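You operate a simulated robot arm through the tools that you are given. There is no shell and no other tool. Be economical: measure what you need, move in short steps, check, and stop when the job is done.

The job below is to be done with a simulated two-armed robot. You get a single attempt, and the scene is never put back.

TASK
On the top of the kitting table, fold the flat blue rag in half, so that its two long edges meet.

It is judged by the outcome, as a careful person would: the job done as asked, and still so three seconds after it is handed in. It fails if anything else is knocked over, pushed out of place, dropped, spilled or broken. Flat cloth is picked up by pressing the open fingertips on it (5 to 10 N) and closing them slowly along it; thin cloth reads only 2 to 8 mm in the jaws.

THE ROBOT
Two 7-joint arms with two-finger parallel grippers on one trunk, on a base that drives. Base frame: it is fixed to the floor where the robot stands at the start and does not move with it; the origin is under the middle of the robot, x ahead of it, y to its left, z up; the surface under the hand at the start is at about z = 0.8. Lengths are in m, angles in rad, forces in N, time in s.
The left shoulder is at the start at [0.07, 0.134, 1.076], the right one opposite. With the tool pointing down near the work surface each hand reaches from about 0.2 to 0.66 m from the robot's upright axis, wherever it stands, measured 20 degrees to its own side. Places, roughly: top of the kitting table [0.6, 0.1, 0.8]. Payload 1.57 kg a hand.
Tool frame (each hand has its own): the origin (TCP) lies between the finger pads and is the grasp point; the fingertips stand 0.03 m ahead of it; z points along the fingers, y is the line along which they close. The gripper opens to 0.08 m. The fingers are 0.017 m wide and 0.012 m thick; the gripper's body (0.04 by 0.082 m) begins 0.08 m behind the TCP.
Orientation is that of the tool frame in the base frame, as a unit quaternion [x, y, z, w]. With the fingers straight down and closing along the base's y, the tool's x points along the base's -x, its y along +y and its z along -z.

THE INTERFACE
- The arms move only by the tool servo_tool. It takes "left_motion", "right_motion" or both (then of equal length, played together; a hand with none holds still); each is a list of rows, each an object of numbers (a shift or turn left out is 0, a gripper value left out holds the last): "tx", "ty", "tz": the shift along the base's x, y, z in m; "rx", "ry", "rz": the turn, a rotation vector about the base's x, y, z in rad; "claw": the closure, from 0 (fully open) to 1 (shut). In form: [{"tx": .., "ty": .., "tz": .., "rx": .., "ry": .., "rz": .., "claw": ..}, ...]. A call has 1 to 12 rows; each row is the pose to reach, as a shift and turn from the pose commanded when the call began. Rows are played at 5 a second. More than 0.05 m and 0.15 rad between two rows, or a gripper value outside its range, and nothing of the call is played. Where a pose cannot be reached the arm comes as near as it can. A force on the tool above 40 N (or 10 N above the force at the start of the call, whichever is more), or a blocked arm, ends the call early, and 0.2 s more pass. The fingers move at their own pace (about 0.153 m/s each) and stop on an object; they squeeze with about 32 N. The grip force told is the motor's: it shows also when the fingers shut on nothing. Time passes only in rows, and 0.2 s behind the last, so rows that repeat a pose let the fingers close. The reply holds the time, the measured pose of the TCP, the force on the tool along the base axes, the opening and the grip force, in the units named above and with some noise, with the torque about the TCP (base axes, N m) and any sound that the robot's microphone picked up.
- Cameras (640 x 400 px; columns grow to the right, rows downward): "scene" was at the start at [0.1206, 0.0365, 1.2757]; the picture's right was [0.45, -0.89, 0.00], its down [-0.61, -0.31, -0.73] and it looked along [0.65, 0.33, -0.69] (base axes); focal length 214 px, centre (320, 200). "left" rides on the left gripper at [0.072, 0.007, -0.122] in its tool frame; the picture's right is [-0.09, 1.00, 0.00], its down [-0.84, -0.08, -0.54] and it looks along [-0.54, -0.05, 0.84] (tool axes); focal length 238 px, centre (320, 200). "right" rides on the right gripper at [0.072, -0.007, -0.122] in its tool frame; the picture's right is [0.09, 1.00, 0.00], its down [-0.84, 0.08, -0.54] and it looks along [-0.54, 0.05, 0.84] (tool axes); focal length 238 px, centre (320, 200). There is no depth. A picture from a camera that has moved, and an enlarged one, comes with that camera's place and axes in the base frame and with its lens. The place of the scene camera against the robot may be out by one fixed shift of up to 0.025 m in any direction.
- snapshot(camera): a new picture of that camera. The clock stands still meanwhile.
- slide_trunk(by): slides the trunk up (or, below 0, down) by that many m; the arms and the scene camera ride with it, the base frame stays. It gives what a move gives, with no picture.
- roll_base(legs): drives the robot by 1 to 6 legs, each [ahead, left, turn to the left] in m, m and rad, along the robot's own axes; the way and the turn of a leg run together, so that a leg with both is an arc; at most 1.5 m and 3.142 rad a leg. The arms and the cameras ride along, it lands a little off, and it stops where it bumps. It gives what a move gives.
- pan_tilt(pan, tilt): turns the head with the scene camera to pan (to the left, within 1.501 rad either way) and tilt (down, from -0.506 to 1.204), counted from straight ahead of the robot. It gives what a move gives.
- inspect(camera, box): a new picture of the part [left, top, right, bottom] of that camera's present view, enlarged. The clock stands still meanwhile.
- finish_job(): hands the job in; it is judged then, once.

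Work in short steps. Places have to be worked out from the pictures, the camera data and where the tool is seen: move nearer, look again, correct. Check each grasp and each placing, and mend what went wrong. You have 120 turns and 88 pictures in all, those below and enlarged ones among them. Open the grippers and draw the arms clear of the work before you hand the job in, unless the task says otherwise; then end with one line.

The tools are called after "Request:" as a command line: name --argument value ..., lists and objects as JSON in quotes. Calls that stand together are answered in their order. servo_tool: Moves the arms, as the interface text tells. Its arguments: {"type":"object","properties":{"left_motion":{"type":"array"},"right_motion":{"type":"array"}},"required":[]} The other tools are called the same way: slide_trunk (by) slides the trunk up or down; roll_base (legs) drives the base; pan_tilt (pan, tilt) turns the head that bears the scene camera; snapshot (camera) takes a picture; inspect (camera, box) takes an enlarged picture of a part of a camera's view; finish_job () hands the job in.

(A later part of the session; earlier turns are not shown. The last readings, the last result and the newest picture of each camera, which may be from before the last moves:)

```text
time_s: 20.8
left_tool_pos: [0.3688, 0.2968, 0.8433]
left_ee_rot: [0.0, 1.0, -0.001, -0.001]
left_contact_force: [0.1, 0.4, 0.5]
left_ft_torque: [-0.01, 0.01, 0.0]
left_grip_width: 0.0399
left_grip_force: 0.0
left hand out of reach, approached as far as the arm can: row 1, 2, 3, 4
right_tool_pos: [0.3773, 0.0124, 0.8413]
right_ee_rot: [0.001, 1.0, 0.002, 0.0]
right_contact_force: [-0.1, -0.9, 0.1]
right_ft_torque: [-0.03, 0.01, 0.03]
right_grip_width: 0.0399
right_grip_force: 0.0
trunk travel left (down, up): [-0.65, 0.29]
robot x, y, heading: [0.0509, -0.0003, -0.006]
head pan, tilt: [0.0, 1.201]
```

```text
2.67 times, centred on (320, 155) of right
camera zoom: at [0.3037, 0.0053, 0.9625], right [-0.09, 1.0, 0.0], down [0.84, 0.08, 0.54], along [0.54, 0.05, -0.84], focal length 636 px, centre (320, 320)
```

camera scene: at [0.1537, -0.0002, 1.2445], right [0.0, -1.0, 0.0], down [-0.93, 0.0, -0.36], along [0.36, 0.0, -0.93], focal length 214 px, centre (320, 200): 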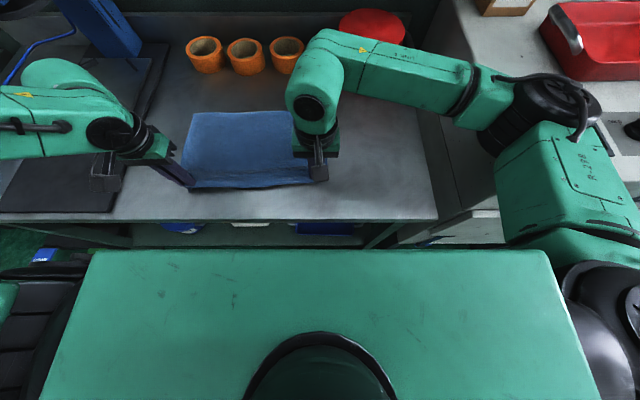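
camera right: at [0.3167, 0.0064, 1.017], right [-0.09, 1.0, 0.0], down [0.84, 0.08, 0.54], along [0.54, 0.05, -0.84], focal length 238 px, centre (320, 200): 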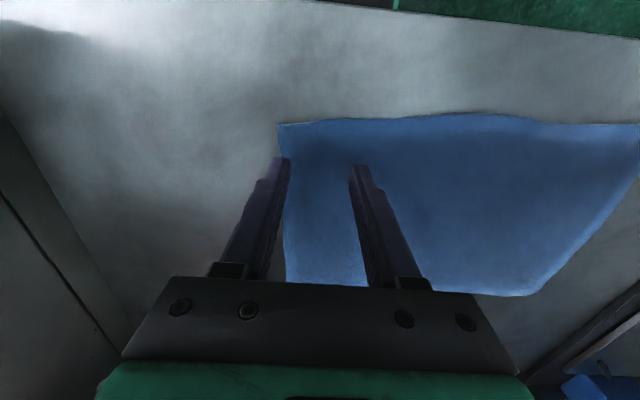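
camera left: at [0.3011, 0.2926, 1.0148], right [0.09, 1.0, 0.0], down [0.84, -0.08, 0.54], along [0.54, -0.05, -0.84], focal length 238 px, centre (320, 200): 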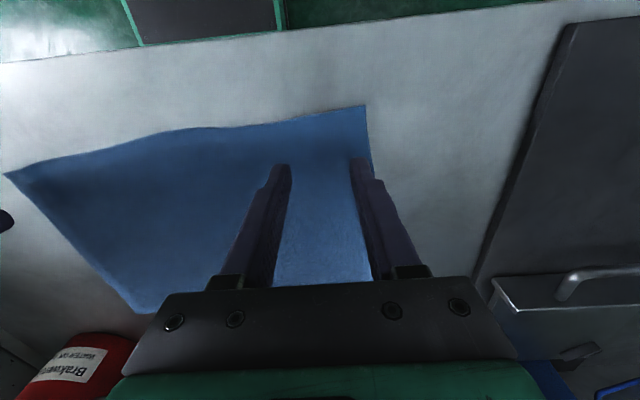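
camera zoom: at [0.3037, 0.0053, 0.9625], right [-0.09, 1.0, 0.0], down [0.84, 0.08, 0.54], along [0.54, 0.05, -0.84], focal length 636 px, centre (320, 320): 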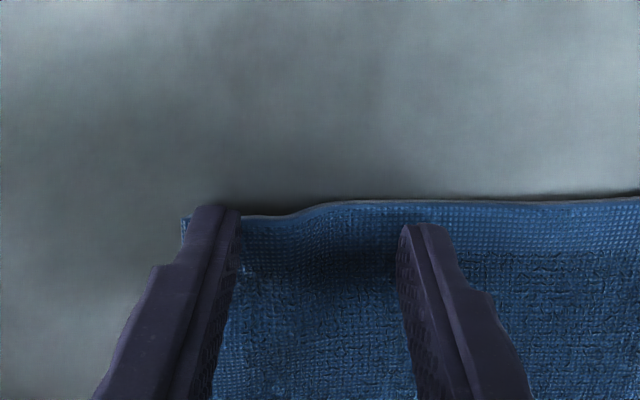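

The left hand is at its inner reach limit at x 0.369. I'll lift, back the base up 5 cm, and re-place the hands.

Request:
servo_tool --left_motion '[{"tz": 0.02}, {"tz": 0.03}]' --right_motion '[{"tz": 0.02}, {"tz": 0.03}]'

Request:
roll_base --legs '[[-0.05, 0, 0]]'

```text
time_s: 21.4
left_tool_pos: [0.3689, 0.2998, 0.8752]
left_ee_rot: [0.001, 1.0, 0.0, 0.001]
left_contact_force: [0.1, -0.4, -0.3]
left_ft_torque: [0.01, 0.0, 0.0]
left_grip_width: 0.0401
left_grip_force: 0.1
right_tool_pos: [0.3774, 0.0109, 0.872]
right_ee_rot: [0.0, 1.0, 0.0, 0.0]
right_contact_force: [1.0, -0.6, 0.0]
right_ft_torque: [-0.01, -0.01, 0.0]
right_grip_width: 0.0401
right_grip_force: 0.1
trunk travel left (down, up): [-0.65, 0.29]
robot x, y, heading: [0.0497, -0.0017, -0.005]
head pan, tilt: [0.0, 1.201]
```

```text
time_s: 22.4
left_tool_pos: [0.32, 0.3007, 0.8737]
left_ee_rot: [-0.001, 1.0, 0.0, -0.001]
left_contact_force: [0.2, 0.1, -0.2]
left_ft_torque: [0.0, 0.02, 0.02]
left_grip_width: 0.0402
left_grip_force: 0.0
right_tool_pos: [0.3292, 0.0107, 0.8711]
right_ee_rot: [0.0, 1.0, 0.0, -0.002]
right_contact_force: [0.0, 0.0, -0.1]
right_ft_torque: [0.0, -0.01, 0.02]
right_grip_width: 0.0403
right_grip_force: 0.1
trunk travel left (down, up): [-0.65, 0.29]
robot x, y, heading: [-0.0012, -0.0012, -0.002]
head pan, tilt: [0.0, 1.201]
```

I'll bring the hands to the hem at x 0.350 left and 0.372 right, just above the surface.

Request:
servo_tool --left_motion '[{"tx": 0.02, "ty": -0.008, "tz": -0.01}, {"tx": 0.03, "ty": -0.008, "tz": -0.025}, {"tx": 0.03, "ty": -0.008, "tz": -0.032}, {"tx": 0.03, "ty": -0.008, "tz": -0.032}]' --right_motion '[{"tx": 0.025, "tz": -0.01}, {"tx": 0.043, "tz": -0.025}, {"tx": 0.043, "tz": -0.031}, {"tx": 0.043, "tz": -0.031}]'

Request:
inspect --camera "left" --box '[200, 80, 440, 230]'

Request:
inspect --camera "right" --box '[200, 80, 440, 230]'

```text
time_s: 23.4
left_tool_pos: [0.3517, 0.2933, 0.8431]
left_ee_rot: [0.0, 1.0, 0.0, 0.0]
left_contact_force: [-0.1, 0.6, 0.6]
left_ft_torque: [0.0, 0.02, -0.02]
left_grip_width: 0.0398
left_grip_force: 0.1
right_tool_pos: [0.372, 0.012, 0.8402]
right_ee_rot: [0.001, 1.0, 0.0, 0.0]
right_contact_force: [0.5, 0.4, 0.2]
right_ft_torque: [-0.04, 0.01, 0.0]
right_grip_width: 0.0401
right_grip_force: 0.0
trunk travel left (down, up): [-0.65, 0.29]
robot x, y, heading: [0.0046, 0.0008, -0.003]
head pan, tilt: [0.0, 1.201]
```

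```text
2.67 times, centred on (320, 155) of left
camera zoom: at [0.2788, 0.301, 0.9653], right [0.09, 1.0, 0.0], down [0.84, -0.08, 0.54], along [0.54, -0.05, -0.84], focal length 636 px, centre (320, 320)
```

zoom: 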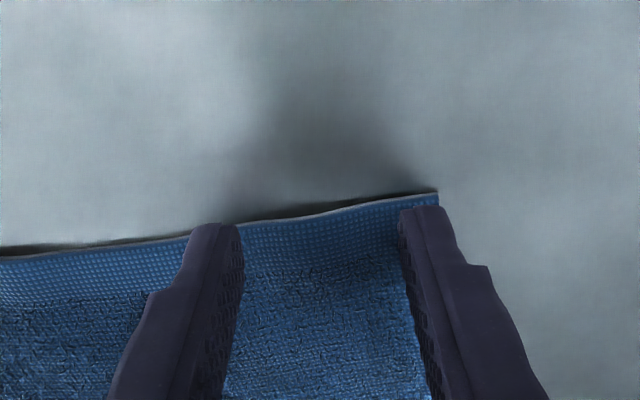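

```text
2.67 times, centred on (320, 155) of right
camera zoom: at [0.2995, 0.0053, 0.9615], right [-0.09, 1.0, 0.0], down [0.84, 0.08, 0.54], along [0.54, 0.05, -0.84], focal length 636 px, centre (320, 320)
```

zoom: 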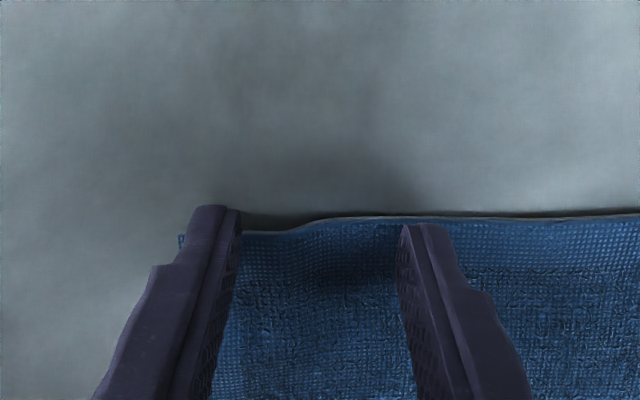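

Placement is right, with pads overlapping the hem by about 6–10 mm. I'll press gently.

Request:
servo_tool --left_motion '[{"tz": -0.005}, {"tz": -0.009}, {"tz": -0.01}, {"tz": -0.01}]' --right_motion '[{"tz": -0.004}, {"tz": -0.006}, {"tz": -0.0075}, {"tz": -0.0075}]'

```text
time_s: 24.4
left_tool_pos: [0.3504, 0.2916, 0.8336]
left_ee_rot: [-0.001, 1.0, 0.0, 0.001]
left_contact_force: [1.2, -0.2, 1.2]
left_ft_torque: [0.0, -0.02, -0.01]
left_grip_width: 0.0401
left_grip_force: 0.0
right_tool_pos: [0.3715, 0.0109, 0.8335]
right_ee_rot: [0.0, 1.0, 0.001, 0.0]
right_contact_force: [1.1, 0.2, 4.7]
right_ft_torque: [0.06, -0.02, 0.0]
right_grip_width: 0.0403
right_grip_force: 0.1
trunk travel left (down, up): [-0.65, 0.29]
robot x, y, heading: [0.0014, 0.0009, -0.0]
head pan, tilt: [0.0, 1.201]
```

Forces are light, at 1 N left and 5 N right. I'll press a bit more and close slowly, easing the hands inward as the cloth bunches.

Request:
servo_tool --left_motion '[{"tz": -0.0015, "claw": 0.5}, {"tz": -0.0015, "claw": 0.56}, {"tz": -0.0015, "claw": 0.62}, {"tz": -0.0015, "claw": 0.68}, {"tz": -0.0015, "claw": 0.74}, {"tz": -0.0015, "claw": 0.8}, {"tz": -0.0015, "claw": 0.86}, {"tz": -0.0015, "claw": 0.92}, {"tz": -0.0015, "claw": 1.0}, {"tz": -0.0015, "claw": 1.0}, {"tz": -0.0015, "claw": 1.0}]' --right_motion '[{"tz": -0.0007, "claw": 0.5}, {"tz": -0.0007, "claw": 0.56}, {"tz": -0.0007, "claw": 0.62}, {"tz": -0.0007, "claw": 0.68}, {"tz": -0.0007, "claw": 0.74}, {"tz": -0.0007, "claw": 0.8}, {"tz": -0.0007, "claw": 0.86}, {"tz": -0.0007, "claw": 0.92}, {"tz": -0.0007, "claw": 1.0}, {"tz": -0.0007, "claw": 1.0}, {"tz": -0.0007, "claw": 1.0}]'

Request:
inspect --camera "left" --box '[200, 80, 440, 230]'

Request:
inspect --camera "right" --box '[200, 80, 440, 230]'

```text
time_s: 26.8
left_tool_pos: [0.3499, 0.2915, 0.832]
left_ee_rot: [-0.001, 1.0, 0.0, 0.003]
left_contact_force: [1.1, -9.2, 15.1]
left_ft_torque: [-0.24, -0.06, -0.07]
left_grip_width: 0.0055
left_grip_force: 25.7
right_tool_pos: [0.3691, 0.0102, 0.8325]
right_ee_rot: [0.0, 1.0, 0.002, 0.001]
right_contact_force: [-1.2, 8.4, 6.0]
right_ft_torque: [0.26, -0.02, 0.08]
right_grip_width: 0.0029
right_grip_force: 23.9
trunk travel left (down, up): [-0.65, 0.29]
robot x, y, heading: [0.0028, 0.0042, 0.002]
head pan, tilt: [0.0, 1.201]
```

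```text
2.67 times, centred on (320, 155) of left
camera zoom: at [0.2759, 0.2992, 0.9545], right [0.09, 1.0, 0.0], down [0.83, -0.08, 0.55], along [0.54, -0.05, -0.84], focal length 636 px, centre (320, 320)
```

zoom: 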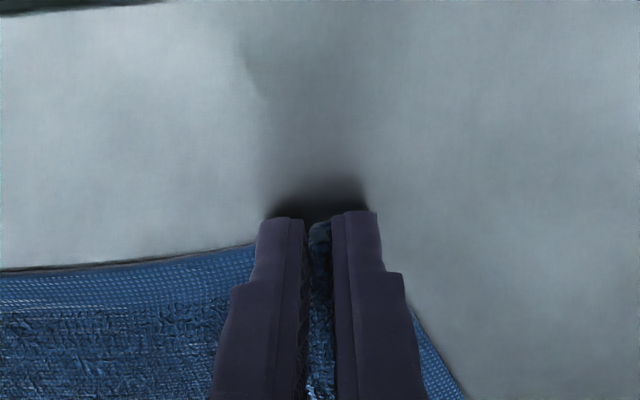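

```text
2.67 times, centred on (320, 155) of right
camera zoom: at [0.2964, 0.0029, 0.9541], right [-0.09, 1.0, 0.0], down [0.84, 0.08, 0.54], along [0.54, 0.05, -0.84], focal length 636 px, centre (320, 320)
```

zoom: 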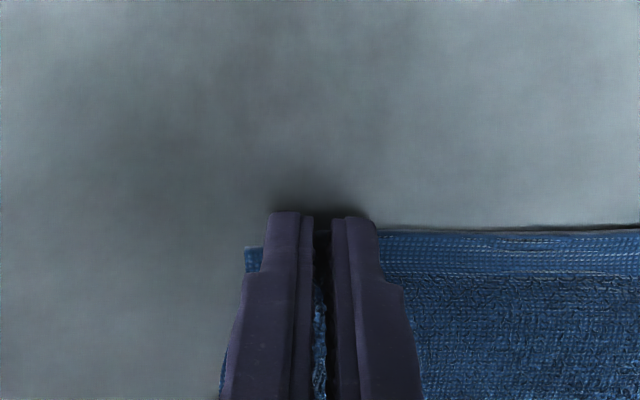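

Both hands hold the hem shallowly, with jaw widths of 5.5 and 2.9 mm. I'll lift gently to the apex above the fold line.

Request:
servo_tool --left_motion '[{"ty": -0.002, "tx": 0.001, "tz": 0.015}, {"ty": -0.003, "tx": 0.005, "tz": 0.035}, {"ty": -0.003, "tx": 0.014, "tz": 0.055}, {"ty": -0.003, "tx": 0.03, "tz": 0.075}, {"ty": -0.003, "tx": 0.05, "tz": 0.09}, {"ty": -0.003, "tx": 0.075, "tz": 0.1}, {"ty": -0.003, "tx": 0.1, "tz": 0.105}, {"ty": -0.003, "tx": 0.12, "tz": 0.105}, {"ty": -0.003, "tx": 0.12, "tz": 0.105}]' --right_motion '[{"ty": 0.002, "tx": 0.001, "tz": 0.015}, {"ty": 0.003, "tx": 0.005, "tz": 0.035}, {"ty": 0.003, "tx": 0.014, "tz": 0.055}, {"ty": 0.003, "tx": 0.03, "tz": 0.075}, {"ty": 0.003, "tx": 0.05, "tz": 0.09}, {"ty": 0.003, "tx": 0.075, "tz": 0.1}, {"ty": 0.003, "tx": 0.1, "tz": 0.105}, {"ty": 0.003, "tx": 0.12, "tz": 0.105}, {"ty": 0.003, "tx": 0.12, "tz": 0.105}]'

Request:
snapshot --camera "scene"

Request:
snapshot --camera "right"

```text
time_s: 28.8
left_tool_pos: [0.4694, 0.2872, 0.9346]
left_ee_rot: [-0.001, 1.0, 0.001, 0.0]
left_contact_force: [0.6, -1.0, -0.6]
left_ft_torque: [-0.03, 0.0, 0.02]
left_grip_width: 0.0047
left_grip_force: 25.0
right_tool_pos: [0.491, 0.0164, 0.9372]
right_ee_rot: [0.0, 1.0, 0.0, 0.0]
right_contact_force: [-0.4, 0.9, 0.7]
right_ft_torque: [0.03, -0.01, 0.01]
right_grip_width: 0.0031
right_grip_force: 23.5
trunk travel left (down, up): [-0.65, 0.29]
robot x, y, heading: [0.0049, -0.0024, 0.002]
head pan, tilt: [0.0, 1.201]
```

```text
46 pictures are left
camera scene: at [0.1037, -0.0009, 1.2447], right [0.0, -1.0, 0.0], down [-0.93, 0.0, -0.36], along [0.36, 0.0, -0.93], focal length 214 px, centre (320, 200)
```

scene: 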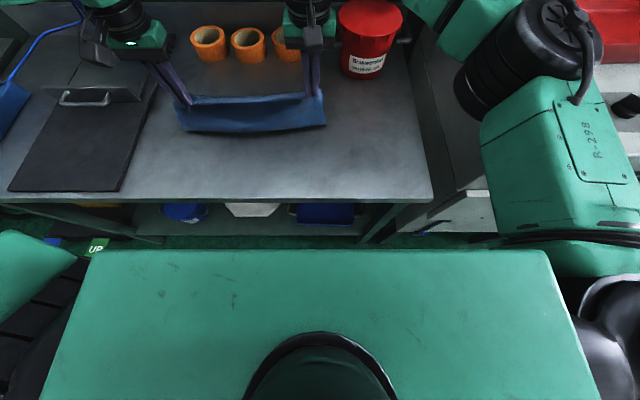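

```text
45 pictures are left
camera right: at [0.4175, 0.0102, 1.059], right [-0.09, 1.0, 0.0], down [0.84, 0.08, 0.54], along [0.54, 0.05, -0.84], focal length 238 px, centre (320, 200)
```

right: 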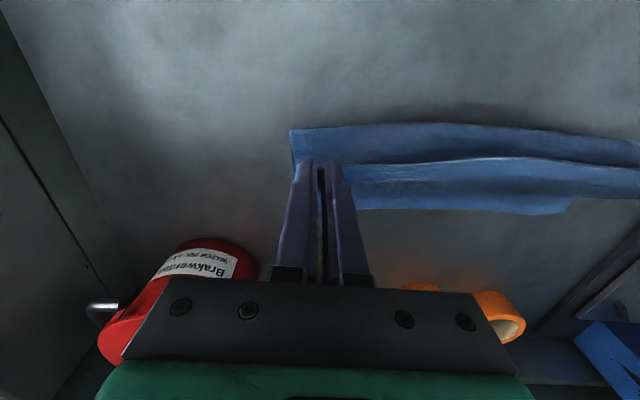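

The sheet hangs cleanly over the fold line. I'll take up the slack between the hands, lower slightly, and drive 5 cm ahead for reach.

Request:
servo_tool --left_motion '[{"ty": 0.003, "tz": -0.01}, {"ty": 0.004, "tz": -0.02}, {"ty": 0.004, "tz": -0.02}]' --right_motion '[{"ty": -0.003, "tz": -0.01}, {"ty": -0.004, "tz": -0.02}, {"ty": -0.004, "tz": -0.02}]'

Request:
roll_base --legs '[[0.055, 0, 0]]'

Request:
snapshot --camera "left"

Request:
snapshot --camera "right"

```text
time_s: 29.6
left_tool_pos: [0.4705, 0.2941, 0.9151]
left_ee_rot: [-0.001, 1.0, 0.0, 0.001]
left_contact_force: [0.7, -6.3, -0.1]
left_ft_torque: [-0.19, -0.02, -0.05]
left_grip_width: 0.0046
left_grip_force: 25.1
right_tool_pos: [0.4916, 0.0136, 0.9162]
right_ee_rot: [0.0, 1.0, 0.001, 0.0]
right_contact_force: [-0.5, 7.3, 0.3]
right_ft_torque: [0.23, -0.01, 0.06]
right_grip_width: 0.003
right_grip_force: 23.6
trunk travel left (down, up): [-0.65, 0.29]
robot x, y, heading: [0.0021, 0.0036, 0.002]
head pan, tilt: [0.0, 1.201]
```

```text
time_s: 30.5
left_tool_pos: [0.5234, 0.2942, 0.9153]
left_ee_rot: [-0.001, 1.0, 0.0, 0.001]
left_contact_force: [0.4, -7.2, -0.2]
left_ft_torque: [-0.23, -0.03, -0.06]
left_grip_width: 0.0043
left_grip_force: 24.7
right_tool_pos: [0.5447, 0.0126, 0.9165]
right_ee_rot: [0.0, 1.0, 0.001, 0.001]
right_contact_force: [-1.2, 7.3, -0.5]
right_ft_torque: [0.26, 0.02, 0.07]
right_grip_width: 0.0035
right_grip_force: 24.1
trunk travel left (down, up): [-0.65, 0.29]
robot x, y, heading: [0.0573, -0.0019, -0.005]
head pan, tilt: [0.0, 1.201]
```

```text
44 pictures are left
camera left: at [0.45, 0.3015, 1.0374], right [0.09, 1.0, 0.0], down [0.84, -0.08, 0.54], along [0.54, -0.05, -0.84], focal length 238 px, centre (320, 200)
```

left: 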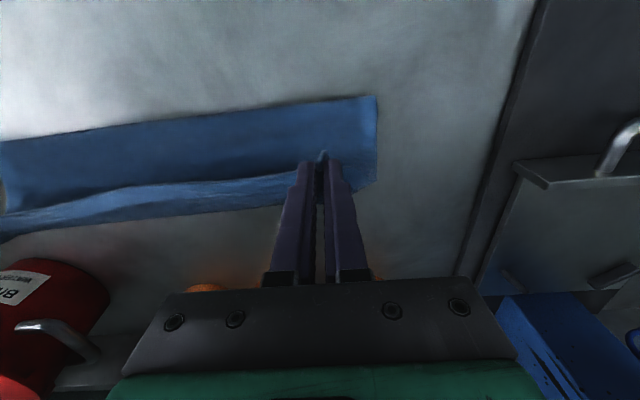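

```text
43 pictures are left
camera right: at [0.4723, 0.0061, 1.0385], right [-0.09, 1.0, 0.0], down [0.84, 0.08, 0.54], along [0.54, 0.05, -0.84], focal length 238 px, centre (320, 200)
```

right: 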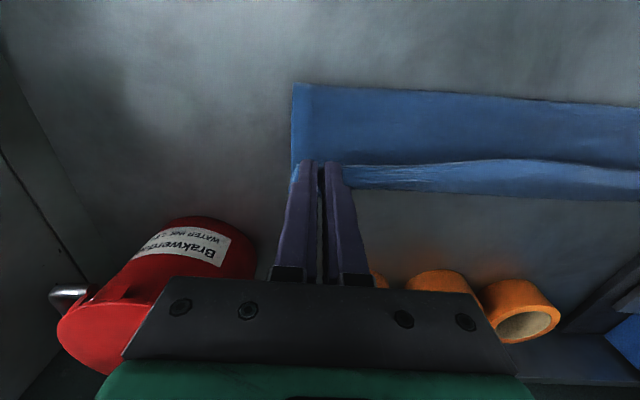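

I'll follow the taut arc around the fold line down toward the far edge, stopping just above the lower sheet.

Request:
servo_tool --left_motion '[{"tx": 0.016, "tz": 0.001}, {"tx": 0.031, "tz": 0.0}, {"tx": 0.042, "tz": -0.012}, {"tx": 0.051, "tz": -0.024}, {"tx": 0.058, "tz": -0.038}, {"tx": 0.063, "tz": -0.051}, {"tx": 0.067, "tz": -0.065}, {"tx": 0.067, "tz": -0.065}]' --right_motion '[{"tx": 0.016, "tz": 0.001}, {"tx": 0.031, "tz": 0.0}, {"tx": 0.042, "tz": -0.012}, {"tx": 0.051, "tz": -0.024}, {"tx": 0.058, "tz": -0.038}, {"tx": 0.063, "tz": -0.051}, {"tx": 0.067, "tz": -0.065}, {"tx": 0.067, "tz": -0.065}]'

Request:
snapshot --camera "left"

Request:
snapshot --camera "right"

Request:
inspect --camera "scene" --box '[170, 60, 350, 172]'

```text
time_s: 32.3
left_tool_pos: [0.5898, 0.2944, 0.8495]
left_ee_rot: [0.0, 1.0, -0.001, 0.001]
left_contact_force: [0.2, -6.9, -0.2]
left_ft_torque: [-0.22, 0.01, -0.03]
left_grip_width: 0.0046
left_grip_force: 24.9
right_tool_pos: [0.6145, 0.0138, 0.8514]
right_ee_rot: [0.0, 1.0, 0.001, 0.0]
right_contact_force: [-0.4, 6.2, -0.3]
right_ft_torque: [0.23, 0.02, 0.05]
right_grip_width: 0.0033
right_grip_force: 24.1
trunk travel left (down, up): [-0.65, 0.29]
robot x, y, heading: [0.0549, 0.0032, 0.001]
head pan, tilt: [0.0, 1.201]
```

```text
42 pictures are left
camera left: at [0.5174, 0.3012, 0.9722], right [0.09, 1.0, 0.0], down [0.84, -0.08, 0.54], along [0.54, -0.05, -0.84], focal length 238 px, centre (320, 200)
```

left: 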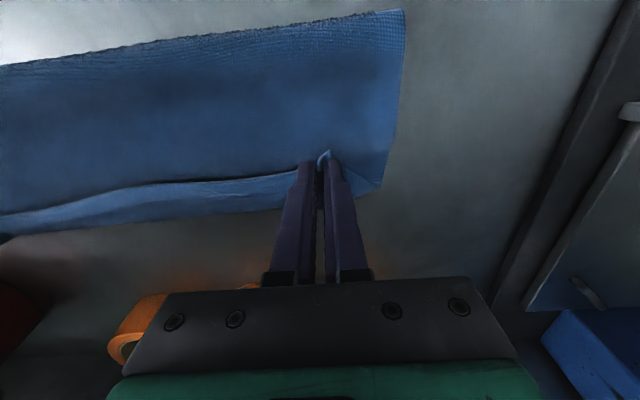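

```text
41 pictures are left
camera right: at [0.5412, 0.0061, 0.9726], right [-0.09, 1.0, 0.0], down [0.84, 0.08, 0.54], along [0.54, 0.05, -0.84], focal length 238 px, centre (320, 200)
```

right: 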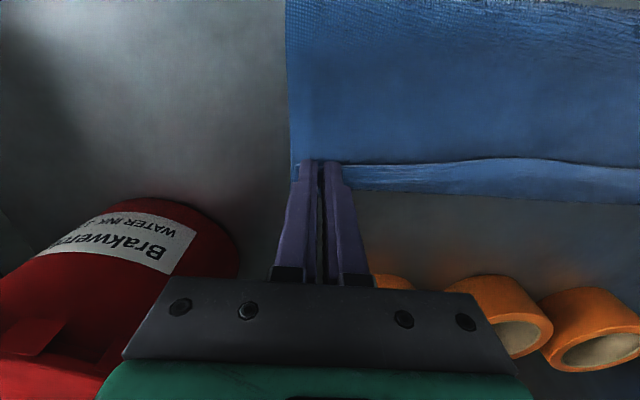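

```text
3.56 times, centred on (260, 116) of scene
camera zoom: at [0.1588, -0.001, 1.2446], right [0.0, -1.0, 0.0], down [-0.93, 0.0, -0.36], along [0.36, 0.0, -0.93], focal length 763 px, centre (533, 499)
```

zoom: 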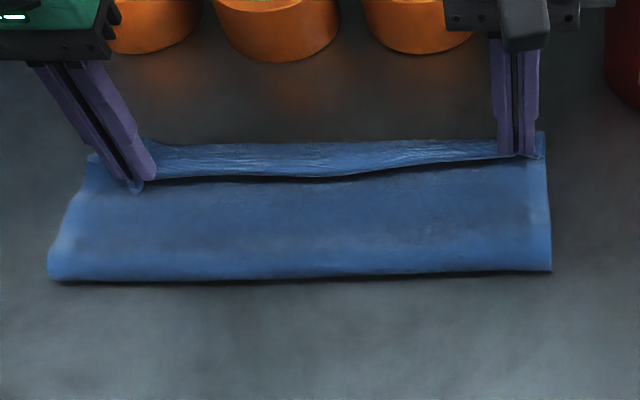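

I'll zoom in on the hem to see whether it is still curled or whether that strip is the lower sheet.

Request:
inspect --camera "right" --box '[280, 110, 520, 260]'

Request:
inspect --camera "left" --box '[200, 100, 440, 250]'

```text
2.67 times, centred on (400, 185) of right
camera zoom: at [0.5412, 0.0061, 0.9726], right [-0.09, 1.0, 0.0], down [0.84, 0.08, 0.54], along [0.54, 0.05, -0.84], focal length 636 px, centre (107, 240)
```

zoom: 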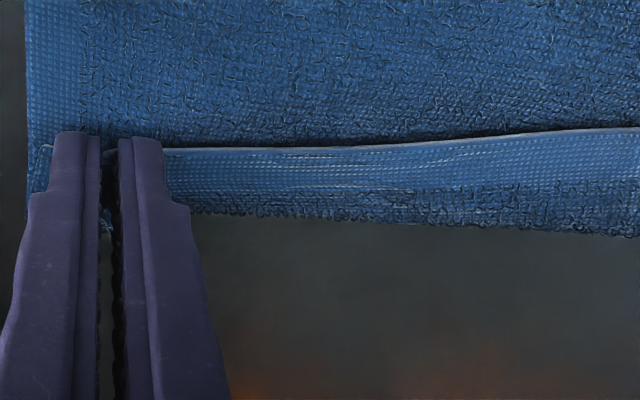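

```text
2.67 times, centred on (320, 175) of left
camera zoom: at [0.5174, 0.3012, 0.9722], right [0.09, 1.0, 0.0], down [0.84, -0.08, 0.54], along [0.54, -0.05, -0.84], focal length 636 px, centre (320, 267)
```

zoom: 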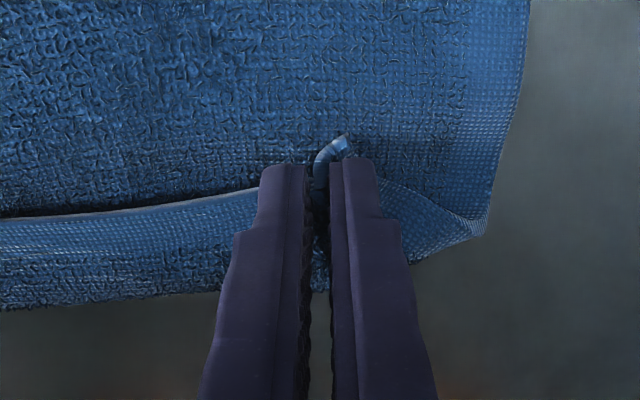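

The hem is still turned back about 2–3 cm at the bend. The rag is springy, so I'll raise to a taut flap about 6 cm up and release it there, letting it straighten and fall forward like a hinge.

Request:
servo_tool --left_motion '[{"tx": -0.004, "tz": 0.015}, {"tx": -0.01, "tz": 0.03}, {"tx": -0.018, "tz": 0.045}, {"tx": -0.014, "tz": 0.046}, {"tx": -0.014, "tz": 0.046}]' --right_motion '[{"tx": -0.006, "tz": 0.015}, {"tx": -0.014, "tz": 0.03}, {"tx": -0.023, "tz": 0.045}, {"tx": -0.019, "tz": 0.046}, {"tx": -0.019, "tz": 0.046}]'

Request:
inspect --camera "right" --box '[240, 60, 640, 310]'

Request:
inspect --camera "scene" --box '[170, 60, 350, 172]'

```text
time_s: 33.5
left_tool_pos: [0.5767, 0.2927, 0.8956]
left_ee_rot: [-0.001, 1.0, 0.0, 0.001]
left_contact_force: [0.2, -6.1, 0.4]
left_ft_torque: [-0.17, -0.04, -0.01]
left_grip_width: 0.0047
left_grip_force: 25.4
right_tool_pos: [0.5947, 0.0126, 0.898]
right_ee_rot: [0.0, 1.0, 0.001, 0.001]
right_contact_force: [-0.3, 5.7, 0.7]
right_ft_torque: [0.17, 0.01, 0.01]
right_grip_width: 0.0029
right_grip_force: 24.2
trunk travel left (down, up): [-0.65, 0.29]
robot x, y, heading: [0.0545, -0.0017, -0.004]
head pan, tilt: [0.0, 1.201]
```

```text
1.60 times, centred on (440, 185) of right
camera zoom: at [0.5216, 0.0066, 1.0197], right [-0.09, 1.0, 0.0], down [0.84, 0.08, 0.54], along [0.54, 0.05, -0.84], focal length 381 px, centre (128, 224)
```

zoom: 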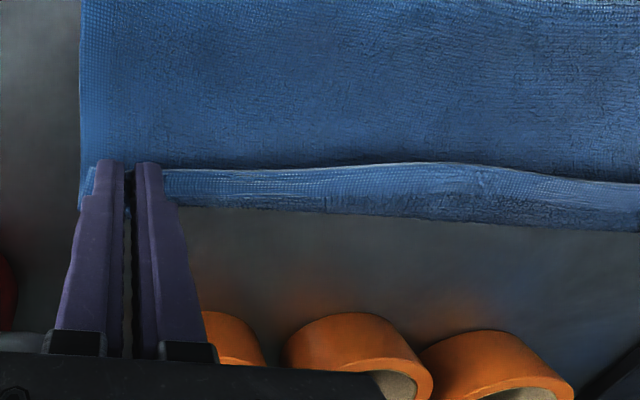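

```text
3.56 times, centred on (260, 116) of scene
camera zoom: at [0.1589, -0.0008, 1.2446], right [0.0, -1.0, 0.0], down [-0.93, 0.0, -0.36], along [0.36, 0.0, -0.93], focal length 763 px, centre (533, 499)
```

zoom: 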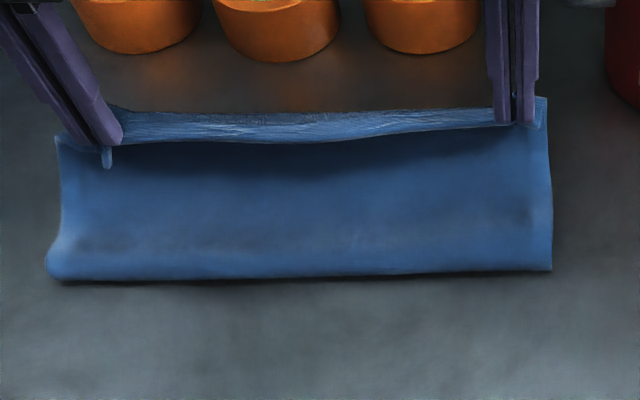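

Release now, then raise the hands.

Request:
servo_tool --left_motion '[{"claw": 0.5}, {"claw": 0.5}, {"tz": 0.03}, {"tz": 0.06}, {"tz": 0.06}]' --right_motion '[{"claw": 0.5}, {"claw": 0.5}, {"tz": 0.03}, {"tz": 0.06}, {"tz": 0.06}]'

Request:
inspect --camera "scene" --box '[170, 60, 350, 172]'

Request:
snapshot --camera "right"

Request:
snapshot --camera "left"

```text
time_s: 34.7
left_tool_pos: [0.5757, 0.2941, 0.9534]
left_ee_rot: [-0.002, 1.0, 0.0, 0.0]
left_contact_force: [-0.2, 0.5, -0.2]
left_ft_torque: [-0.01, -0.01, -0.02]
left_grip_width: 0.04
left_grip_force: 0.1
right_tool_pos: [0.595, 0.011, 0.9579]
right_ee_rot: [-0.001, 1.0, -0.001, -0.001]
right_contact_force: [-0.5, -0.4, -0.3]
right_ft_torque: [0.0, 0.01, -0.05]
right_grip_width: 0.0398
right_grip_force: 0.0
trunk travel left (down, up): [-0.65, 0.29]
robot x, y, heading: [0.0563, -0.0001, 0.002]
head pan, tilt: [0.0, 1.201]
```

```text
3.56 times, centred on (260, 116) of scene
camera zoom: at [0.1599, -0.0008, 1.2445], right [0.0, -1.0, 0.0], down [-0.93, 0.0, -0.36], along [0.36, 0.0, -0.93], focal length 763 px, centre (533, 499)
```

zoom: 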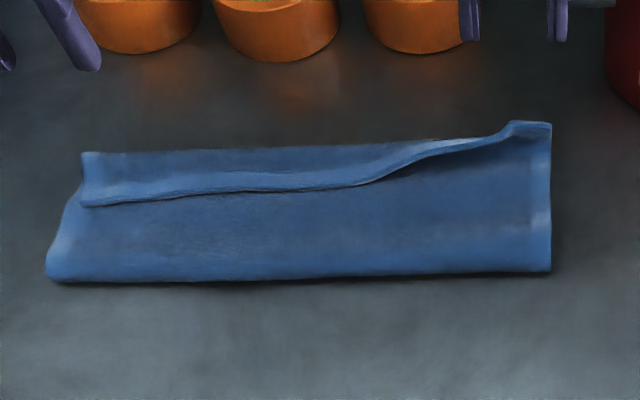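

```text
34 pictures are left
camera right: at [0.5221, 0.0054, 1.08], right [-0.09, 1.0, 0.0], down [0.84, 0.08, 0.54], along [0.54, 0.05, -0.84], focal length 238 px, centre (320, 200)
```

right: 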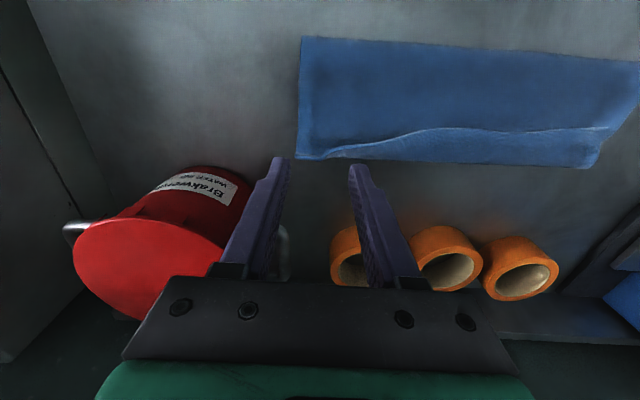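

```text
33 pictures are left
camera left: at [0.5028, 0.3018, 1.0756], right [0.09, 1.0, 0.0], down [0.84, -0.08, 0.54], along [0.54, -0.05, -0.84], focal length 238 px, centre (320, 200)
```

left: 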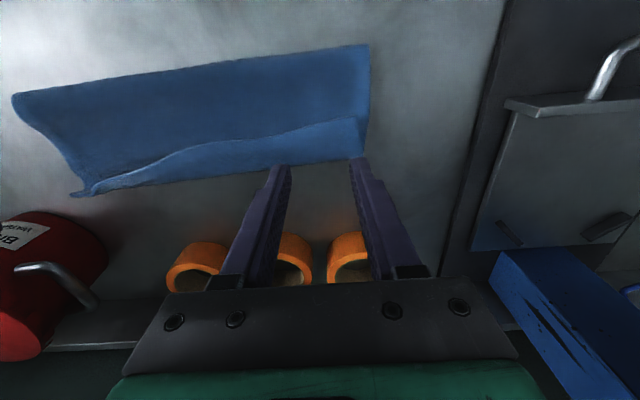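

The right corner unrolled well, but the left half of the hem is still turned back. I'll look closer at both ends.

Request:
inspect --camera "right" --box '[280, 20, 480, 180]'

Request:
inspect --camera "left" --box '[200, 30, 400, 190]'

```text
2.50 times, centred on (380, 100) of right
camera zoom: at [0.5221, 0.0054, 1.08], right [-0.09, 1.0, 0.0], down [0.84, 0.08, 0.54], along [0.54, 0.05, -0.84], focal length 596 px, centre (170, 450)
```

zoom: 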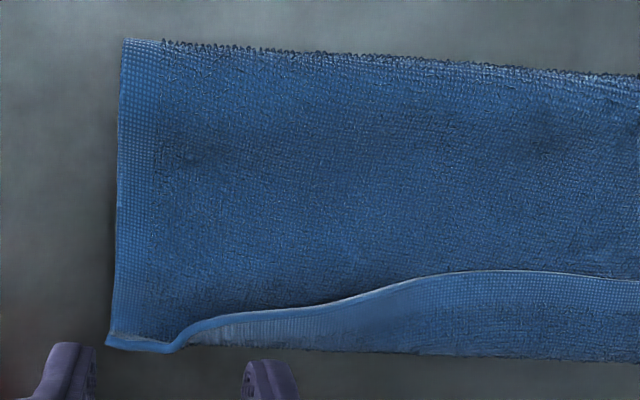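

```text
2.50 times, centred on (300, 110) of left
camera zoom: at [0.5028, 0.3018, 1.0756], right [0.09, 1.0, 0.0], down [0.84, -0.08, 0.54], along [0.54, -0.05, -0.84], focal length 596 px, centre (370, 425)
```

zoom: 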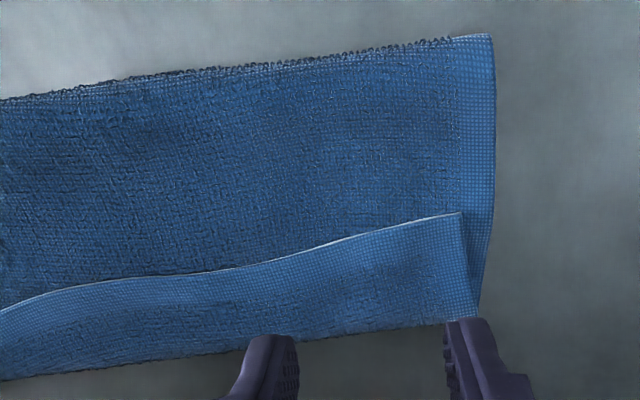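

The left part is turned back by about 4 cm, so the fold line crept too far forward. I'll unfold again and redo it the other way, far edge to near edge, so the hands can pitch as they lay the hem down. First the left hand regrips the turned-back hem.

Request:
servo_tool --left_motion '[{"tx": 0.0, "ty": 0.003, "tz": -0.04}, {"tx": 0.001, "ty": 0.003, "tz": -0.08}, {"tx": 0.001, "ty": 0.003, "tz": -0.1}, {"tx": 0.001, "ty": 0.003, "tz": -0.11}, {"tx": 0.001, "ty": 0.003, "tz": -0.115}, {"tx": 0.001, "ty": 0.003, "tz": -0.115}]'

```text
time_s: 36.1
left_tool_pos: [0.5794, 0.2954, 0.841]
left_ee_rot: [0.0, 1.0, 0.0, 0.001]
left_contact_force: [0.0, 0.3, 1.6]
left_ft_torque: [0.0, -0.02, -0.01]
left_grip_width: 0.0399
left_grip_force: 0.0
right_tool_pos: [0.593, 0.0119, 0.9585]
right_ee_rot: [0.0, 1.0, 0.002, 0.001]
right_contact_force: [-0.2, 0.8, 0.6]
right_ft_torque: [-0.03, 0.01, -0.01]
right_grip_width: 0.04
right_grip_force: 0.1
trunk travel left (down, up): [-0.65, 0.29]
robot x, y, heading: [0.0567, 0.0, -0.0]
head pan, tilt: [0.0, 1.201]
```

Light contact on the top layer at 1.6 N. I'll press just a little more and close slowly so that only the flap is pinched.

Request:
servo_tool --left_motion '[{"tz": -0.002, "claw": 0.52}, {"tz": -0.002, "claw": 0.6}, {"tz": -0.002, "claw": 0.68}, {"tz": -0.002, "claw": 0.76}, {"tz": -0.002, "claw": 0.84}, {"tz": -0.002, "claw": 0.92}, {"tz": -0.002, "claw": 1.0}, {"tz": -0.002, "claw": 1.0}, {"tz": -0.002, "claw": 1.0}, {"tz": 0.02}, {"tz": 0.04}, {"tz": 0.04}]'

Request:
snapshot --camera "left"

```text
time_s: 38.7
left_tool_pos: [0.5793, 0.2981, 0.8802]
left_ee_rot: [-0.001, 1.0, 0.0, 0.0]
left_contact_force: [0.0, -0.7, 0.6]
left_ft_torque: [-0.01, -0.01, -0.03]
left_grip_width: 0.0083
left_grip_force: 27.0
right_tool_pos: [0.5945, 0.0121, 0.9587]
right_ee_rot: [0.0, 1.0, 0.0, -0.001]
right_contact_force: [-0.7, 0.5, 0.5]
right_ft_torque: [0.01, 0.03, -0.03]
right_grip_width: 0.0401
right_grip_force: 0.1
trunk travel left (down, up): [-0.65, 0.29]
robot x, y, heading: [0.0535, -0.0019, 0.003]
head pan, tilt: [0.0, 1.201]
```

```text
30 pictures are left
camera left: at [0.506, 0.3039, 1.002], right [0.09, 1.0, 0.0], down [0.84, -0.08, 0.54], along [0.54, -0.05, -0.84], focal length 238 px, centre (320, 200)
```

left: 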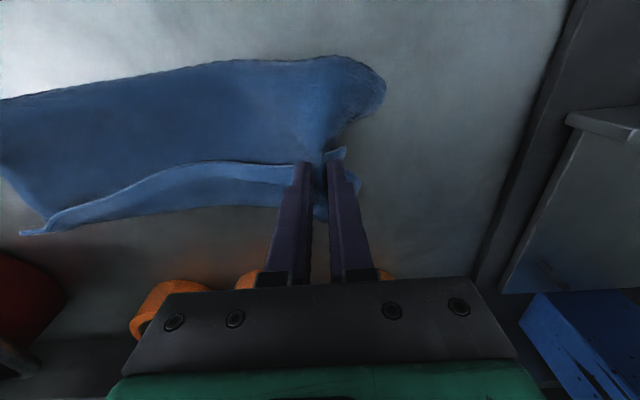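

It holds the flap, about 8 mm thick. I'll carry the left corner back toward the near side to unfold it.

Request:
servo_tool --left_motion '[{"tx": -0.02, "tz": 0.03}, {"tx": -0.05, "tz": 0.055}, {"tx": -0.085, "tz": 0.06}, {"tx": -0.12, "tz": 0.05}, {"tx": -0.15, "tz": 0.035}, {"tx": -0.175, "tz": 0.015}, {"tx": -0.195, "tz": -0.005}, {"tx": -0.205, "tz": -0.02}, {"tx": -0.205, "tz": -0.02}]'

Request:
snapshot --camera "right"

Request:
inspect --camera "scene" --box '[130, 60, 370, 210]'

```text
time_s: 40.7
left_tool_pos: [0.3727, 0.297, 0.8614]
left_ee_rot: [-0.001, 1.0, -0.001, -0.001]
left_contact_force: [-0.2, -0.2, -0.2]
left_ft_torque: [-0.09, -0.02, 0.02]
left_grip_width: 0.0079
left_grip_force: 27.2
right_tool_pos: [0.5935, 0.0126, 0.9595]
right_ee_rot: [0.0, 1.0, 0.0, 0.0]
right_contact_force: [-1.0, 0.4, -0.3]
right_ft_torque: [0.01, 0.04, 0.01]
right_grip_width: 0.04
right_grip_force: 0.1
trunk travel left (down, up): [-0.65, 0.29]
robot x, y, heading: [0.0559, -0.003, 0.001]
head pan, tilt: [0.0, 1.201]
```

```text
29 pictures are left
camera right: at [0.5213, 0.0055, 1.08], right [-0.09, 1.0, 0.0], down [0.84, 0.08, 0.54], along [0.54, 0.05, -0.84], focal length 238 px, centre (320, 200)
```

right: 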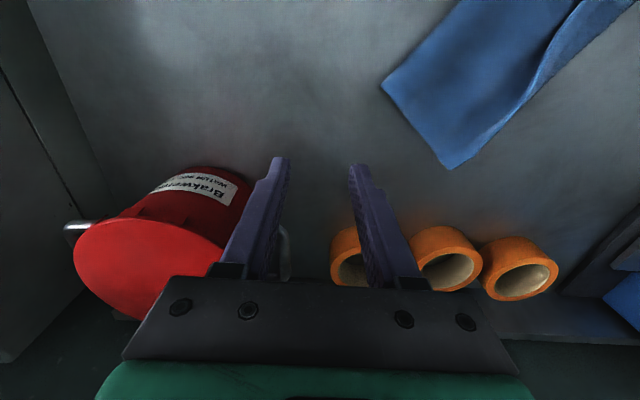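

```text
2.67 times, centred on (250, 135) of scene
camera zoom: at [0.1589, -0.0007, 1.2445], right [0.0, -1.0, 0.0], down [-0.93, 0.0, -0.36], along [0.36, 0.0, -0.93], focal length 572 px, centre (507, 373)
```

zoom: 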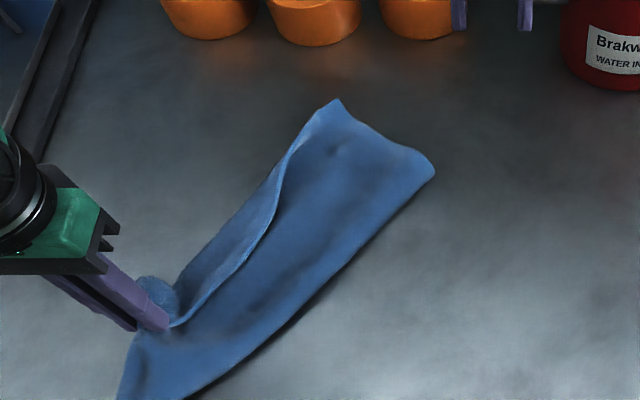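

All the layers came along and the whole rag rotated. I'll pan the head for a full view before deciding.

Request:
pan_tilt --pan 0.35 --tilt 1.0

Request:
snapshot --camera "scene"

```text
time_s: 41.5
left_tool_pos: [0.3726, 0.2976, 0.861]
left_ee_rot: [-0.001, 1.0, 0.0, -0.001]
left_contact_force: [0.1, 0.3, 0.4]
left_ft_torque: [-0.11, 0.0, 0.01]
left_grip_width: 0.0081
left_grip_force: 27.0
right_tool_pos: [0.5946, 0.0127, 0.9577]
right_ee_rot: [0.0, 1.0, 0.0, -0.001]
right_contact_force: [0.2, 0.0, -0.4]
right_ft_torque: [-0.01, -0.01, -0.02]
right_grip_width: 0.0399
right_grip_force: 0.2
trunk travel left (down, up): [-0.65, 0.29]
robot x, y, heading: [0.0581, 0.0003, 0.004]
head pan, tilt: [0.351, 1.0]
```

```text
27 pictures are left
camera scene: at [0.1686, 0.0228, 1.2571], right [0.34, -0.94, 0.0], down [-0.79, -0.29, -0.54], along [0.51, 0.19, -0.84], focal length 214 px, centre (320, 200)
```

scene: 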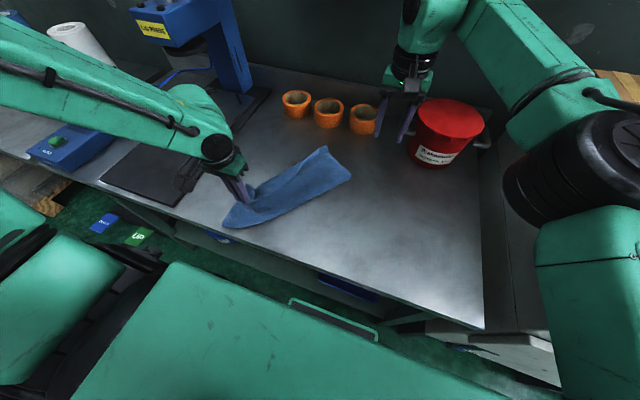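

The rag is a folded strip lying at an angle, all on the table, and nothing else was touched. I'll set it down, release, and view it from above with the left camera.

Request:
servo_tool --left_motion '[{"tz": -0.015}, {"tz": -0.024}, {"tz": -0.024, "claw": 0.5}, {"tz": -0.024, "claw": 0.2}, {"tz": 0.02}, {"tz": 0.06}, {"tz": 0.1, "tx": 0.01}, {"tz": 0.14, "tx": 0.0}, {"tz": 0.17, "tx": -0.02}, {"tz": 0.17, "tx": -0.02}]'

Request:
snapshot --camera "left"

```text
time_s: 43.7
left_tool_pos: [0.3524, 0.298, 1.0313]
left_ee_rot: [-0.001, 1.0, 0.0, 0.001]
left_contact_force: [0.5, 0.7, 0.3]
left_ft_torque: [-0.01, 0.03, 0.02]
left_grip_width: 0.064
left_grip_force: 0.1
right_tool_pos: [0.5936, 0.0121, 0.9586]
right_ee_rot: [0.0, 1.0, 0.001, -0.002]
right_contact_force: [0.1, 0.3, -0.6]
right_ft_torque: [0.01, 0.0, 0.04]
right_grip_width: 0.0399
right_grip_force: 0.0
trunk travel left (down, up): [-0.65, 0.29]
robot x, y, heading: [0.06, 0.0014, -0.006]
head pan, tilt: [0.351, 1.0]
```

```text
26 pictures are left
camera left: at [0.279, 0.3055, 1.1525], right [0.09, 1.0, 0.0], down [0.84, -0.08, 0.54], along [0.54, -0.05, -0.84], focal length 238 px, centre (320, 200)
```

left: 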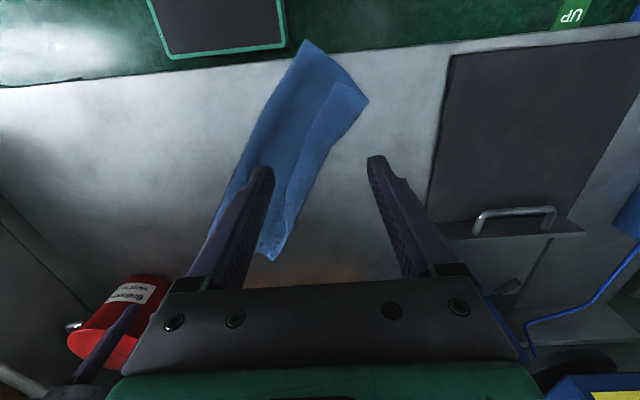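

I'll zoom in to see the layering.

Request:
inspect --camera "left" --box '[180, 20, 420, 270]'

```text
1.60 times, centred on (300, 145) of left
camera zoom: at [0.279, 0.3055, 1.1525], right [0.09, 1.0, 0.0], down [0.84, -0.08, 0.54], along [0.54, -0.05, -0.84], focal length 381 px, centre (352, 288)
```

zoom: 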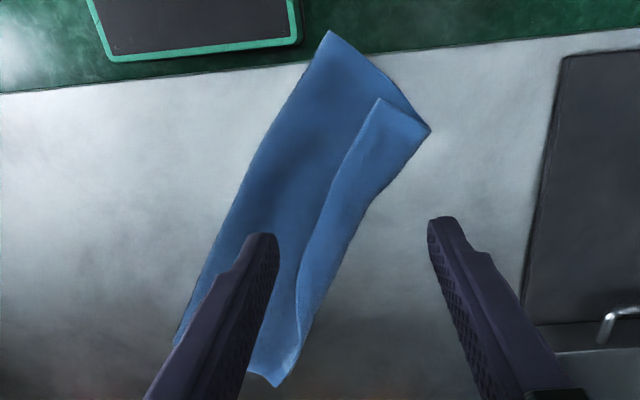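

The strip is folded with the left flap turned back, and its end corner is just at the table edge. I'll pinch all the layers near this end again and swing the strip back to lie parallel to the table edge, fully on the table.

Request:
servo_tool --left_motion '[{"tx": 0.01, "ty": -0.005, "tz": -0.045, "claw": 0.4}, {"tx": 0.02, "ty": -0.005, "tz": -0.09}, {"tx": 0.02, "ty": -0.005, "tz": -0.135}, {"tx": 0.02, "ty": -0.005, "tz": -0.17}, {"tx": 0.02, "ty": -0.005, "tz": -0.19}, {"tx": 0.02, "ty": -0.005, "tz": -0.196}, {"tx": 0.02, "ty": -0.005, "tz": -0.197}]'

Request:
servo_tool --left_motion '[{"tz": -0.002, "claw": 0.5}, {"tz": -0.002, "claw": 0.6}, {"tz": -0.002, "claw": 0.7}, {"tz": -0.002, "claw": 0.8}, {"tz": -0.002, "claw": 0.9}, {"tz": -0.002, "claw": 1.0}, {"tz": -0.002, "claw": 1.0}, {"tz": -0.002, "claw": 1.0}, {"tz": 0.01}]'

```text
time_s: 45.3
left_tool_pos: [0.3747, 0.2937, 0.8355]
left_ee_rot: [0.0, 1.0, 0.0, 0.002]
left_contact_force: [-0.7, 1.7, 18.0]
left_ft_torque: [-0.02, 0.01, -0.04]
left_grip_width: 0.0477
left_grip_force: 0.1
right_tool_pos: [0.5915, 0.0118, 0.9602]
right_ee_rot: [0.0, 1.0, 0.001, 0.001]
right_contact_force: [0.2, -0.4, -0.4]
right_ft_torque: [-0.01, -0.02, 0.0]
right_grip_width: 0.0397
right_grip_force: 0.1
trunk travel left (down, up): [-0.65, 0.29]
robot x, y, heading: [0.0537, -0.005, 0.003]
head pan, tilt: [0.351, 1.0]
```

```text
time_s: 46.6
left_tool_pos: [0.3749, 0.2923, 0.8342]
left_ee_rot: [0.0, 1.0, 0.0, 0.004]
left_contact_force: [-3.3, -2.4, 26.7]
left_ft_torque: [-0.12, 0.06, 0.03]
left_grip_width: 0.0077
left_grip_force: 27.1
right_tool_pos: [0.5901, 0.01, 0.961]
right_ee_rot: [0.0, 1.0, 0.002, 0.002]
right_contact_force: [0.2, 0.0, 0.1]
right_ft_torque: [0.01, -0.01, 0.01]
right_grip_width: 0.0402
right_grip_force: 0.0
trunk travel left (down, up): [-0.65, 0.29]
robot x, y, heading: [0.0583, 0.0002, 0.002]
head pan, tilt: [0.351, 1.0]
stopped in row 6 (left hand): the force on the tool passed its limit at 41 N (the readings are from after the stop); the commanded pose is now the measured one
```

It grips all layers. I'll swing this end forward to about (0.50, 0.35), lifted slightly.

Request:
servo_tool --left_motion '[{"tz": 0.015}, {"tx": 0.02, "ty": 0.015, "tz": 0.025}, {"tx": 0.05, "ty": 0.03, "tz": 0.025}, {"tx": 0.08, "ty": 0.045, "tz": 0.025}, {"tx": 0.11, "ty": 0.055, "tz": 0.025}, {"tx": 0.13, "ty": 0.06, "tz": 0.02}, {"tx": 0.13, "ty": 0.06, "tz": 0.006}, {"tx": 0.13, "ty": 0.06, "tz": 0.006}]'

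Request:
snapshot --camera "scene"

```text
time_s: 48.4
left_tool_pos: [0.505, 0.3555, 0.839]
left_ee_rot: [0.0, 1.0, 0.0, 0.0]
left_contact_force: [0.3, 0.6, 3.6]
left_ft_torque: [-0.01, 0.03, 0.0]
left_grip_width: 0.007
left_grip_force: 26.9
right_tool_pos: [0.5944, 0.0114, 0.9582]
right_ee_rot: [0.0, 1.0, 0.001, -0.001]
right_contact_force: [0.2, 0.2, 0.5]
right_ft_torque: [-0.01, 0.02, 0.02]
right_grip_width: 0.04
right_grip_force: 0.0
trunk travel left (down, up): [-0.65, 0.29]
robot x, y, heading: [0.0587, -0.0016, 0.003]
head pan, tilt: [0.351, 1.0]
```

```text
24 pictures are left
camera scene: at [0.1683, 0.0227, 1.2573], right [0.34, -0.94, 0.0], down [-0.79, -0.29, -0.54], along [0.51, 0.19, -0.84], focal length 214 px, centre (320, 200)
```

scene: 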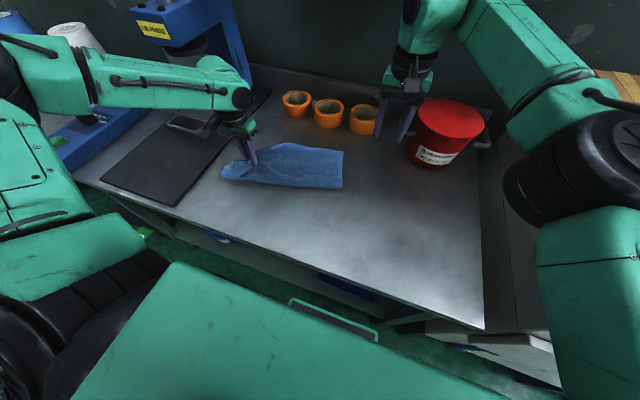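

The strip now lies roughly along y. I'll pinch all the layers at its right end with the right hand, then both hands can shift it nearer, well within reach.

Request:
servo_tool --right_motion '[{"tx": -0.005, "ty": 0.04, "tz": -0.02}, {"tx": -0.01, "ty": 0.08, "tz": -0.04}, {"tx": -0.015, "ty": 0.12, "tz": -0.06}, {"tx": -0.015, "ty": 0.125, "tz": -0.095}, {"tx": -0.015, "ty": 0.125, "tz": -0.112}, {"tx": -0.015, "ty": 0.125, "tz": -0.12}, {"tx": -0.015, "ty": 0.125, "tz": -0.123}]'

Request:
servo_tool --right_motion '[{"claw": 0.5}, {"claw": 0.6}, {"claw": 0.7}, {"claw": 0.8}, {"claw": 0.9}, {"claw": 1.0}, {"claw": 1.0}, {"claw": 1.0}]'

```text
time_s: 50.0
left_tool_pos: [0.5028, 0.3556, 0.8386]
left_ee_rot: [0.0, 1.0, -0.001, 0.0]
left_contact_force: [0.7, 0.4, 3.5]
left_ft_torque: [-0.04, 0.01, 0.0]
left_grip_width: 0.0074
left_grip_force: 26.7
right_tool_pos: [0.5613, 0.1128, 0.8431]
right_ee_rot: [0.0, 1.0, 0.001, 0.0]
right_contact_force: [0.4, 0.7, 0.2]
right_ft_torque: [0.01, 0.01, -0.01]
right_grip_width: 0.0399
right_grip_force: 0.2
right hand out of reach, approached as far as the arm can: row 2, 3, 4, 5, 6, 7
trunk travel left (down, up): [-0.65, 0.29]
robot x, y, heading: [0.0565, 0.0045, -0.0]
head pan, tilt: [0.351, 1.0]
```

```text
time_s: 51.8
left_tool_pos: [0.5048, 0.3552, 0.8385]
left_ee_rot: [0.001, 1.0, -0.001, 0.0]
left_contact_force: [-0.6, 0.4, 3.1]
left_ft_torque: [-0.05, -0.01, -0.02]
left_grip_width: 0.0071
left_grip_force: 26.6
right_tool_pos: [0.5619, 0.1121, 0.844]
right_ee_rot: [0.0, 1.0, 0.001, 0.0]
right_contact_force: [0.2, 0.2, 0.3]
right_ft_torque: [0.02, -0.01, -0.01]
right_grip_width: 0.0
right_grip_force: 21.4
trunk travel left (down, up): [-0.65, 0.29]
robot x, y, heading: [0.0529, -0.0007, -0.001]
head pan, tilt: [0.351, 1.0]
```

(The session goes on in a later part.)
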